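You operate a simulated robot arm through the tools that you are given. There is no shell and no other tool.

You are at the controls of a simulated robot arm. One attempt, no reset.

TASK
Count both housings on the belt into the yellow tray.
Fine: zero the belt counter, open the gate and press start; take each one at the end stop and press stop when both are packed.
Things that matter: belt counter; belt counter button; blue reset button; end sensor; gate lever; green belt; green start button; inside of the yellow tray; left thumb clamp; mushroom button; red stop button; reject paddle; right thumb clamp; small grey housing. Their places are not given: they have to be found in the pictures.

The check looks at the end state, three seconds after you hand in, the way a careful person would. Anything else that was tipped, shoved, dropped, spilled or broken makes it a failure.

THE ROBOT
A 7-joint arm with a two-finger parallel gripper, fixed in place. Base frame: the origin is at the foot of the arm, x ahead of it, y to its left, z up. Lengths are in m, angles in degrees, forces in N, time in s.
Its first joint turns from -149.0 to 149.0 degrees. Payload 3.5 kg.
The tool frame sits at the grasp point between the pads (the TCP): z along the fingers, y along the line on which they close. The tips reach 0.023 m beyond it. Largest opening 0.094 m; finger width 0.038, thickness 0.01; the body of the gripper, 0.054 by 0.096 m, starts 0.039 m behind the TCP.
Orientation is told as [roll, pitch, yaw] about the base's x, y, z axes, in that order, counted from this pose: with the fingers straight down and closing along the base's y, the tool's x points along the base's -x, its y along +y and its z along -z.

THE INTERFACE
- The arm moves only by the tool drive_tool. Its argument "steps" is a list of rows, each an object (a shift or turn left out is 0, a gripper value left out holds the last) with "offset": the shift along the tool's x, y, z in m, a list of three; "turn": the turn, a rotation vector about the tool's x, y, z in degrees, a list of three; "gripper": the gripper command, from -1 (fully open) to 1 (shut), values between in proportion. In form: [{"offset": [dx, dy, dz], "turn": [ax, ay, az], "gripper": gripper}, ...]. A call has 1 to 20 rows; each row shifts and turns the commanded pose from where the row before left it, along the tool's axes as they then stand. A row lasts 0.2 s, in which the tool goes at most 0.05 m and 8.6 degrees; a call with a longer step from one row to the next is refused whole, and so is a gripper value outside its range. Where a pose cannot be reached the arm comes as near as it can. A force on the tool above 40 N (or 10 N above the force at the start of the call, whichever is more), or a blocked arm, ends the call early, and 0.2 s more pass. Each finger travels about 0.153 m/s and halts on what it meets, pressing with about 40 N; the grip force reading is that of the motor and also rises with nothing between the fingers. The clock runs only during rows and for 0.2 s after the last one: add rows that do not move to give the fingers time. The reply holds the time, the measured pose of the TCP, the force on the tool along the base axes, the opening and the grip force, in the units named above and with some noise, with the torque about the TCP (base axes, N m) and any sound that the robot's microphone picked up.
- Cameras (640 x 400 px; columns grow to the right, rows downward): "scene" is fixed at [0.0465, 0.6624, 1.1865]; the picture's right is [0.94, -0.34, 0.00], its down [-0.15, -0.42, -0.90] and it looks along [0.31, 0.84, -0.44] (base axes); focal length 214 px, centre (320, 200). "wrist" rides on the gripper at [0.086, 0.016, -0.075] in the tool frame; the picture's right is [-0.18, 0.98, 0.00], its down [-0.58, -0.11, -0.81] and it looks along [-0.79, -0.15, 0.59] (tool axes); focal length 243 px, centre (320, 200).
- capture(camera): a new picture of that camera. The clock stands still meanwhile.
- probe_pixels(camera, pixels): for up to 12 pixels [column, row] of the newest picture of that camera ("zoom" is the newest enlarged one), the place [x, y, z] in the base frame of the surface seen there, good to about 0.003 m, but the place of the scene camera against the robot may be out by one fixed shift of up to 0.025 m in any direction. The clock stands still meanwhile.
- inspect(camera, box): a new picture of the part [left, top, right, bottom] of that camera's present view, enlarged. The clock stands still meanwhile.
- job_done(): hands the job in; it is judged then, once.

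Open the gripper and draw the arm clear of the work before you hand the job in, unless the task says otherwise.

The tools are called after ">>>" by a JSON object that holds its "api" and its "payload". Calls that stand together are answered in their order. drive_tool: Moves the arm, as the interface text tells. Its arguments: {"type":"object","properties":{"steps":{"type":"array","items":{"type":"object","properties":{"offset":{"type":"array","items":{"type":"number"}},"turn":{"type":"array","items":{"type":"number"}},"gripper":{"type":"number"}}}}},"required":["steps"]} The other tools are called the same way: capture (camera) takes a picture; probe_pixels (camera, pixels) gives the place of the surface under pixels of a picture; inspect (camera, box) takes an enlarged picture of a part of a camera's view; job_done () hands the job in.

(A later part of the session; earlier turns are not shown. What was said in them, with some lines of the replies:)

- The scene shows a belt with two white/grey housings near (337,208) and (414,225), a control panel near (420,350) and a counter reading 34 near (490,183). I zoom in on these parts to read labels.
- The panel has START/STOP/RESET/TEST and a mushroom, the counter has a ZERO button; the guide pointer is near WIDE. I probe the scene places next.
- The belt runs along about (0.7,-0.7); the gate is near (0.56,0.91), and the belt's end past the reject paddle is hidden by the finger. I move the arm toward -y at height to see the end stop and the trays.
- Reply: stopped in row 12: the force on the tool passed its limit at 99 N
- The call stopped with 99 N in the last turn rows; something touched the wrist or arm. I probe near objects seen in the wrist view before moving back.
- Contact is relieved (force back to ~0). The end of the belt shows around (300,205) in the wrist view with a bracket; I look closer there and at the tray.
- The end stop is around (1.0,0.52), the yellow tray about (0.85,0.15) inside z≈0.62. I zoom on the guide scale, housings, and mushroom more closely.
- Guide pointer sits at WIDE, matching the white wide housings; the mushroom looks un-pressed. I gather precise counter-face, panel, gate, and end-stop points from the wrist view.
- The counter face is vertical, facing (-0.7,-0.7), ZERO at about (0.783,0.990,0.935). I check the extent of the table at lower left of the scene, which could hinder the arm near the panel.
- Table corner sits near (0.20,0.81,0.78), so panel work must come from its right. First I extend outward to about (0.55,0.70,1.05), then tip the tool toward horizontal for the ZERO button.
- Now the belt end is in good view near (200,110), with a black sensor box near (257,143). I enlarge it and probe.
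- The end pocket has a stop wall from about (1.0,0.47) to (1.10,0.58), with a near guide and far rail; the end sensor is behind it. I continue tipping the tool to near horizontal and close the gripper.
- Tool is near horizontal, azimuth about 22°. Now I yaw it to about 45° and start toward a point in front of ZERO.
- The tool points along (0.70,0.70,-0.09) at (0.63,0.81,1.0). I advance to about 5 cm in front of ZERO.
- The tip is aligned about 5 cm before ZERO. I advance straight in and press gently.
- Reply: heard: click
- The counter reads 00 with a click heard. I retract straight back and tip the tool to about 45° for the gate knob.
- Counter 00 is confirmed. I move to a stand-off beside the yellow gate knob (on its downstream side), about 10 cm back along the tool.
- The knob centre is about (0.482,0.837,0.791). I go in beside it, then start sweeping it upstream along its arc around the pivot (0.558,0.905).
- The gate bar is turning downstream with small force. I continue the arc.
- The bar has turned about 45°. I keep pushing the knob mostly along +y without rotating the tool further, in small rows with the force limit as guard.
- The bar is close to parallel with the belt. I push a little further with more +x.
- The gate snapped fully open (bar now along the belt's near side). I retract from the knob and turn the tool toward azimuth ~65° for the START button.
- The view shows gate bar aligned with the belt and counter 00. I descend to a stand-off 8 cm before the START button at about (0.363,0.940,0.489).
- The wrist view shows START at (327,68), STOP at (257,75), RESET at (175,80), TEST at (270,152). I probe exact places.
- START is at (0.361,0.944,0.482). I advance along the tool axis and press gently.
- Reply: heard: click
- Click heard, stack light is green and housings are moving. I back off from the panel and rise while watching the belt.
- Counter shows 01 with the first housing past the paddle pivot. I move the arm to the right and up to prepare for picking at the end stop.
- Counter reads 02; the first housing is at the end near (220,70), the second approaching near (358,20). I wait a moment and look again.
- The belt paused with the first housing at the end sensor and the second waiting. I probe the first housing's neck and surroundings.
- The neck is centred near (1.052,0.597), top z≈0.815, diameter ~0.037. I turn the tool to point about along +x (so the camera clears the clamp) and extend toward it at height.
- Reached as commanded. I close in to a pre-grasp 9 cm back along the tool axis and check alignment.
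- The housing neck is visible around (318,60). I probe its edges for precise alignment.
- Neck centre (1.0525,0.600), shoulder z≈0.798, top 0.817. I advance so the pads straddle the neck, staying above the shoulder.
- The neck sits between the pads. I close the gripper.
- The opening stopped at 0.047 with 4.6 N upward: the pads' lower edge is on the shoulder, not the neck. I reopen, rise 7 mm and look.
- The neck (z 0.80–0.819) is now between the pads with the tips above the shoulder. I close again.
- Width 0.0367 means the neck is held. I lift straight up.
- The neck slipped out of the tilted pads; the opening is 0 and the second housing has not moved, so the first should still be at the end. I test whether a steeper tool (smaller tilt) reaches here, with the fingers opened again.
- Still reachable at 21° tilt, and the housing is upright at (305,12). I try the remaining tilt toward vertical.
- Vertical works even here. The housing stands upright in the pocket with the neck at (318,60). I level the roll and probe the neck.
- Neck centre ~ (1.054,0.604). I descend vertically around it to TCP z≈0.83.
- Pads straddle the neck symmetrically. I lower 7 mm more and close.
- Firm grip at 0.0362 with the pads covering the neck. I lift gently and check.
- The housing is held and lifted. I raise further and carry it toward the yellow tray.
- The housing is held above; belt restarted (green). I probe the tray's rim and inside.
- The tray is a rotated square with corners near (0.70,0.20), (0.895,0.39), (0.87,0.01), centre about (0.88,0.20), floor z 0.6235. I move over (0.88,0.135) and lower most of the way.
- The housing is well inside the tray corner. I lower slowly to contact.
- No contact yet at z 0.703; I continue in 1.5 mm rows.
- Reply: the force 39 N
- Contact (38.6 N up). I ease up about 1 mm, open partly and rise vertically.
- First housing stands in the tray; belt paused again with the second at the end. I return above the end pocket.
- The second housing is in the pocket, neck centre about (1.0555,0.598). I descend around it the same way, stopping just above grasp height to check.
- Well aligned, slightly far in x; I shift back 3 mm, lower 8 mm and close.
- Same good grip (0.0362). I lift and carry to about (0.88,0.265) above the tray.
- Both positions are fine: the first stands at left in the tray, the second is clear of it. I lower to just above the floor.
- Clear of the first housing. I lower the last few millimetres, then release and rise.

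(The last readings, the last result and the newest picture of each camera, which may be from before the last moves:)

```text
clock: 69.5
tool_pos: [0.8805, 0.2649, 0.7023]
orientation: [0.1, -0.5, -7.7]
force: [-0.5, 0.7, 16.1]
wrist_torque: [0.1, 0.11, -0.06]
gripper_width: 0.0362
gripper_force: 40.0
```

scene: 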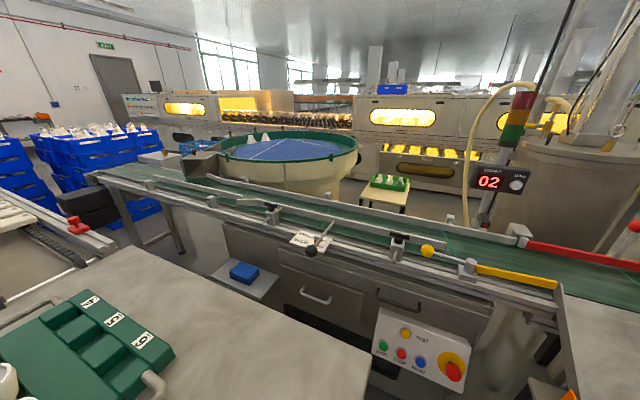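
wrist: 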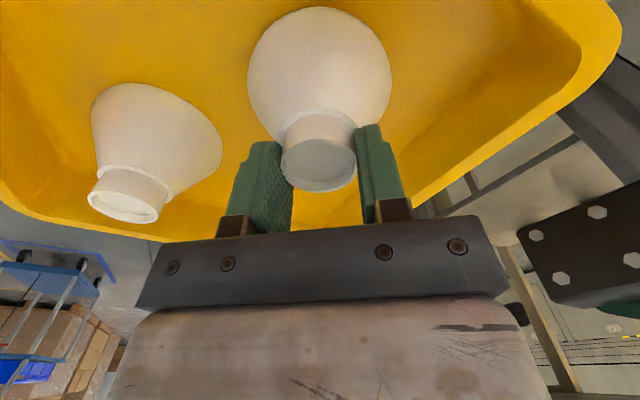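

Contact at 16 N. I release and rise.

>>> {"api": "drive_tool", "payload": {"steps": [{"gripper": -0.35}, {}, {"offset": [0, 0, -0.01]}, {"offset": [0, 0, -0.03]}, {"offset": [0, 0, -0.04]}, {"offset": [0, 0, -0.04]}, {"offset": [0, 0, -0.05]}, {"offset": [0, 0, -0.05]}]}}

>>> {"api": "capture", "payload": {"camera": "wrist"}}

>>> {"api": "capture", "payload": {"camera": "scene"}}

```text
clock: 71.3
tool_pos: [0.8782, 0.2627, 0.9226]
orientation: [0.0, -0.5, -7.5]
force: [0.0, -0.5, 0.7]
wrist_torque: [0.01, 0.02, -0.02]
gripper_width: 0.0636
gripper_force: 0.0
```

```text
taken
```

wrist: 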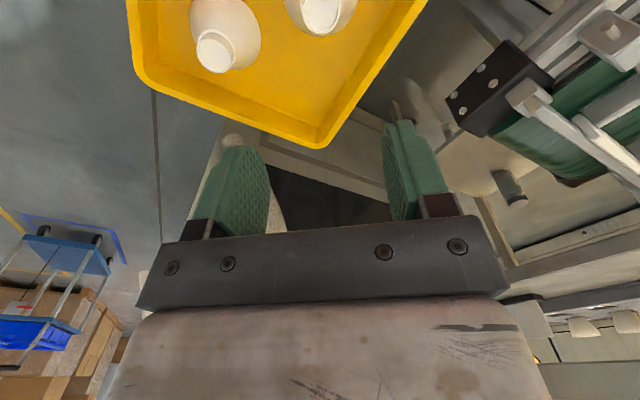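

```text
taken
```

scene: 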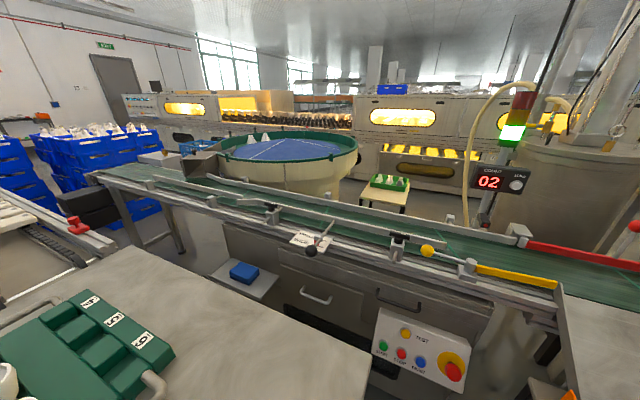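

Both housings stand in the yellow tray, counter 02, belt still running (green). I now head back for the STOP button: first up to a mid position, tilting the tool.

>>> {"api": "drive_tool", "payload": {"steps": [{"offset": [0.0293, 0.0283, -0.0086]}, {"offset": [0.0293, 0.0283, -0.0086]}, {"offset": [0.0293, 0.0283, -0.0086]}, {"offset": [0.0293, 0.0283, -0.0086]}, {"offset": [0.0293, 0.0283, -0.0086]}, {"offset": [0.0293, 0.0283, -0.0086]}, {"offset": [0.0293, 0.0283, -0.0086]}, {"offset": [0.0293, 0.0283, -0.0086]}, {"offset": [0.0293, 0.0283, -0.0086]}, {"turn": [0, -7.5, 0], "gripper": 1}, {"turn": [0, -7.5, 0]}, {"turn": [0, -7.5, 0]}, {"turn": [0, -7.5, 0]}, {"turn": [0, -7.5, 0]}, {"turn": [0, -7.5, 0]}]}}

```text
clock: 74.5
tool_pos: [0.6509, 0.5515, 0.9959]
orientation: [0.1, -45.7, -7.6]
force: [1.1, -0.6, 0.1]
wrist_torque: [-0.01, 0.0, -0.02]
gripper_width: 0.0001
gripper_force: 39.9
```

I yaw half way, translate to about (0.42,0.80,0.90), and finish the yaw.

>>> {"api": "drive_tool", "payload": {"steps": [{"turn": [-5.2, 0, -5.07]}, {"turn": [-5.2, 0, -5.07]}, {"turn": [-5.2, 0, -5.07]}, {"turn": [-5.2, 0, -5.07]}, {"turn": [-5.2, 0, -5.07]}, {"offset": [0.0161, 0.0412, 0.0014]}, {"offset": [0.0161, 0.0412, 0.0014]}, {"offset": [0.0161, 0.0412, 0.0014]}, {"offset": [0.0161, 0.0412, 0.0014]}, {"offset": [0.0161, 0.0412, 0.0014]}, {"offset": [0.0161, 0.0412, 0.0014]}, {"offset": [0.0161, 0.0412, 0.0014]}, {"offset": [0.0161, 0.0412, 0.0014]}, {"turn": [-5.2, 0, -5.07]}, {"turn": [-5.2, 0, -5.07]}, {"turn": [-5.2, 0, -5.07]}, {"turn": [-5.2, 0, -5.07]}, {"turn": [-5.2, 0, -5.07]}]}}

```text
clock: 78.3
tool_pos: [0.4188, 0.8009, 0.8974]
orientation: [0.2, -45.6, 65.0]
force: [1.2, -0.1, -0.3]
wrist_torque: [0.01, 0.0, 0.0]
gripper_width: 0.0002
gripper_force: 40.1
```

Now I descend to a stand-off 8 cm before STOP at about (0.397,0.908,0.484).

>>> {"api": "drive_tool", "payload": {"steps": [{"offset": [0.026, 0.0072, 0.0276]}, {"offset": [0.026, 0.0072, 0.0276]}, {"offset": [0.026, 0.0072, 0.0276]}, {"offset": [0.026, 0.0072, 0.0276]}, {"offset": [0.026, 0.0072, 0.0276]}, {"offset": [0.026, 0.0072, 0.0276]}, {"offset": [0.026, 0.0072, 0.0276]}, {"offset": [0.026, 0.0072, 0.0276]}, {"offset": [0.026, 0.0072, 0.0276]}, {}]}}

>>> {"api": "capture", "payload": {"camera": "wrist"}}

```text
clock: 80.5
tool_pos: [0.3645, 0.842, 0.5562]
orientation: [0.3, -45.7, 64.9]
force: [0.0, 0.1, 0.6]
wrist_torque: [0.03, 0.02, -0.03]
gripper_width: 0.0
gripper_force: 40.3
```

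```text
taken
```

wrist: 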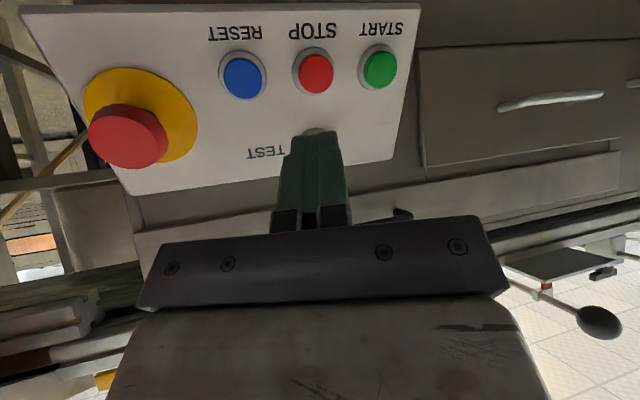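

STOP shows at (316,73). I probe it once more for alignment.

>>> {"api": "probe_pixels", "payload": {"camera": "wrist", "pixels": [[316, 73], [310, 65], [322, 80], [380, 68], [243, 77]]}}

```text
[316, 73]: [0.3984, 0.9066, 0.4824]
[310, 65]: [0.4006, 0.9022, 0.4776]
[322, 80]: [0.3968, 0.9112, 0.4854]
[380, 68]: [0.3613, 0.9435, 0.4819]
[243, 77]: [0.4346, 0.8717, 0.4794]
```

I press STOP: advance about 8 cm with a slight lateral correction, ending with small rows.

>>> {"api": "drive_tool", "payload": {"steps": [{"offset": [0.001, -0.0007, 0.0138]}, {"offset": [0.001, -0.0007, 0.0138]}, {"offset": [0.001, -0.0007, 0.0138]}, {"offset": [0.001, -0.0007, 0.0138]}, {"offset": [0.001, -0.0007, 0.0138]}, {"offset": [0, 0, 0.004]}, {"offset": [0, 0, 0.004]}, {"offset": [0, 0, 0.003]}]}}

>>> {"api": "capture", "payload": {"camera": "scene"}}

>>> {"api": "capture", "payload": {"camera": "wrist"}}

```text
clock: 82.3
tool_pos: [0.3919, 0.888, 0.4968]
orientation: [0.3, -45.7, 64.9]
force: [1.5, -4.7, 6.1]
wrist_torque: [0.1, -0.11, -0.1]
gripper_width: 0.0
gripper_force: 39.9
heard: click
```

```text
taken
```

scene: 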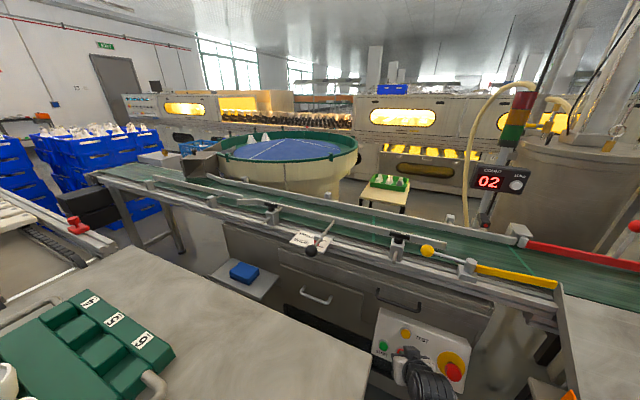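

```text
taken
```

wrist: 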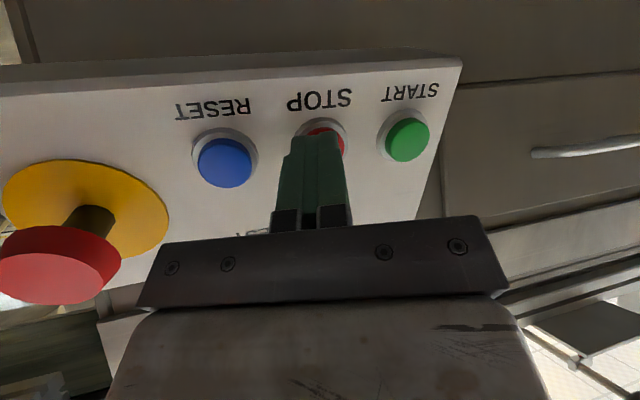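

Click heard, green light is off and the counter holds 02. I back away straight, then rise clear and open the gripper.

>>> {"api": "drive_tool", "payload": {"steps": [{"offset": [0, 0, -0.03]}, {"offset": [0, 0, -0.045]}, {"offset": [-0.026, -0.0072, -0.0276]}, {"offset": [-0.026, -0.0072, -0.0276]}, {"offset": [-0.026, -0.0072, -0.0276]}, {"offset": [-0.026, -0.0072, -0.0276]}, {"offset": [-0.026, -0.0072, -0.0276]}, {"offset": [-0.026, -0.0072, -0.0276]}, {"offset": [-0.026, -0.0072, -0.0276]}, {"offset": [-0.026, -0.0072, -0.0276]}, {"offset": [-0.026, -0.0072, -0.0276]}, {"offset": [-0.026, -0.0072, -0.0276], "gripper": -1}, {}, {}]}}

>>> {"api": "capture", "payload": {"camera": "scene"}}

>>> {"api": "capture", "payload": {"camera": "wrist"}}

```text
clock: 85.3
tool_pos: [0.4271, 0.796, 0.9277]
orientation: [0.3, -45.6, 64.9]
force: [0.4, -0.2, 0.0]
wrist_torque: [-0.01, 0.0, 0.0]
gripper_width: 0.0942
gripper_force: 0.1
```

```text
taken
```

scene: 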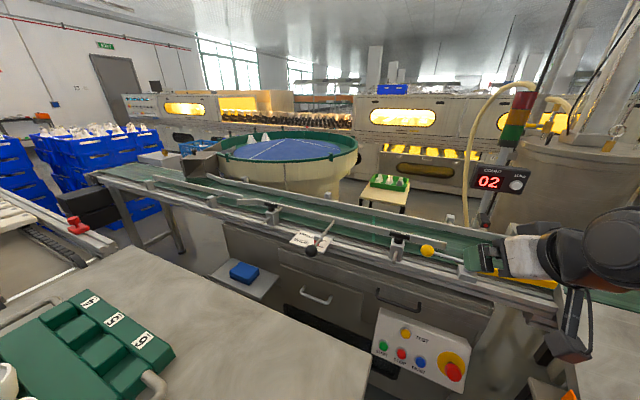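

```text
taken
```

wrist: 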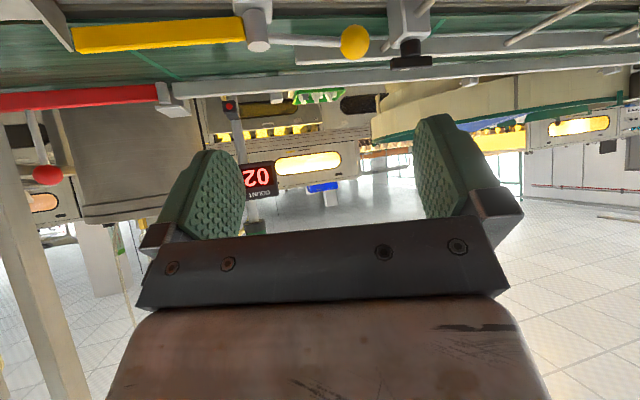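

Belt stopped, counter 02, gate open. I rise and turn back toward the starting pose to view the tray one last time.

>>> {"api": "drive_tool", "payload": {"steps": [{"offset": [-0.0214, 0, -0.021]}, {"offset": [-0.0286, 0, -0.028]}, {"offset": [-0.0286, 0, -0.028]}, {"turn": [5.2, 0, 5.07]}, {"turn": [5.2, 0, 5.07]}, {"turn": [5.2, 0, 5.07]}, {"turn": [5.2, 0, 5.07]}, {"turn": [5.2, 0, 5.07]}, {"turn": [5.2, 0, 5.07]}, {"turn": [5.2, 0, 5.07]}, {"turn": [5.2, 0, 5.07]}, {"turn": [5.2, 0, 5.07]}, {"turn": [0, 7.5, 0]}, {"turn": [0, 7.5, 0]}, {"turn": [0, 7.5, 0]}, {"turn": [0, 7.5, 0]}, {"turn": [0, 7.5, 0]}, {"turn": [0, 7.5, 0]}, {}]}}

>>> {"api": "capture", "payload": {"camera": "wrist"}}

>>> {"api": "capture", "payload": {"camera": "scene"}}

```text
clock: 89.3
tool_pos: [0.4284, 0.797, 1.0382]
orientation: [0.0, -0.4, -0.3]
force: [-0.3, 0.9, -0.8]
wrist_torque: [0.02, 0.0, 0.01]
gripper_width: 0.094
gripper_force: 0.0
```

```text
taken
```

wrist: 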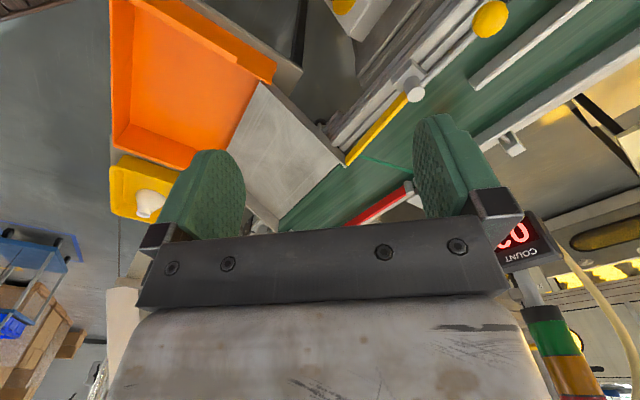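

```text
taken
```

scene: 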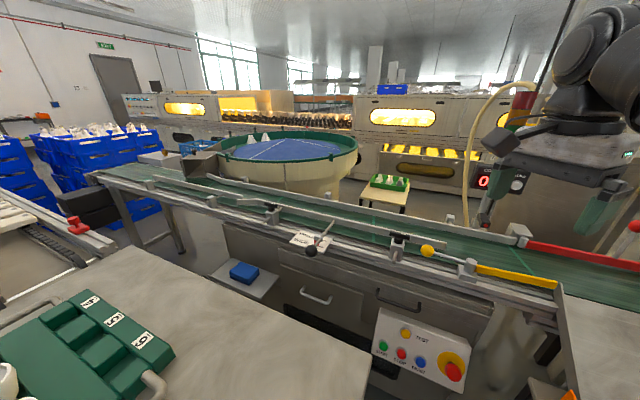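

One housing is seen upright in the tray at (150,203); the other is hidden behind the finger here, but it stood upright after release. The belt is stopped, the last clear reading was 02, and the arm is clear with the gripper open, so I hand in.

>>> {"api": "job_done", "payload": {}}

```text
The job is handed in.
```

I packed both housings in the yellow tray. The counter, which I zeroed before starting, reads 02, and the belt is stopped. The job is handed in, and no verdict has come back yet.

- **Sequence:** I zeroed the belt counter (34 to 00) and swung the gate fully open. Then I pressed start, picked each housing at the end stop, and pressed stop once both were in. Each of the three buttons gave a click.
- **First pick:** my first two tries on the first housing failed. On one the fingers closed on its shoulder. On the other the neck slipped out as I lifted. It stayed upright at the end stop, and I lifted it with the tool vertical.
- **Early contact:** near the start, while turning the wrist, the arm hit something with a 99 N force. It eased when I turned back about 1 degree. I never found what it touched, and no picture showed anything moved or damaged.
- **Placing force:** I set the first housing down a little hard (about 39 N) and the second at about 16 N.
- **Last look:** both housings stood upright in the tray after I released the second one. In the final picture one is visible and the other is hidden behind a finger. The arm is clear and the gripper is open.
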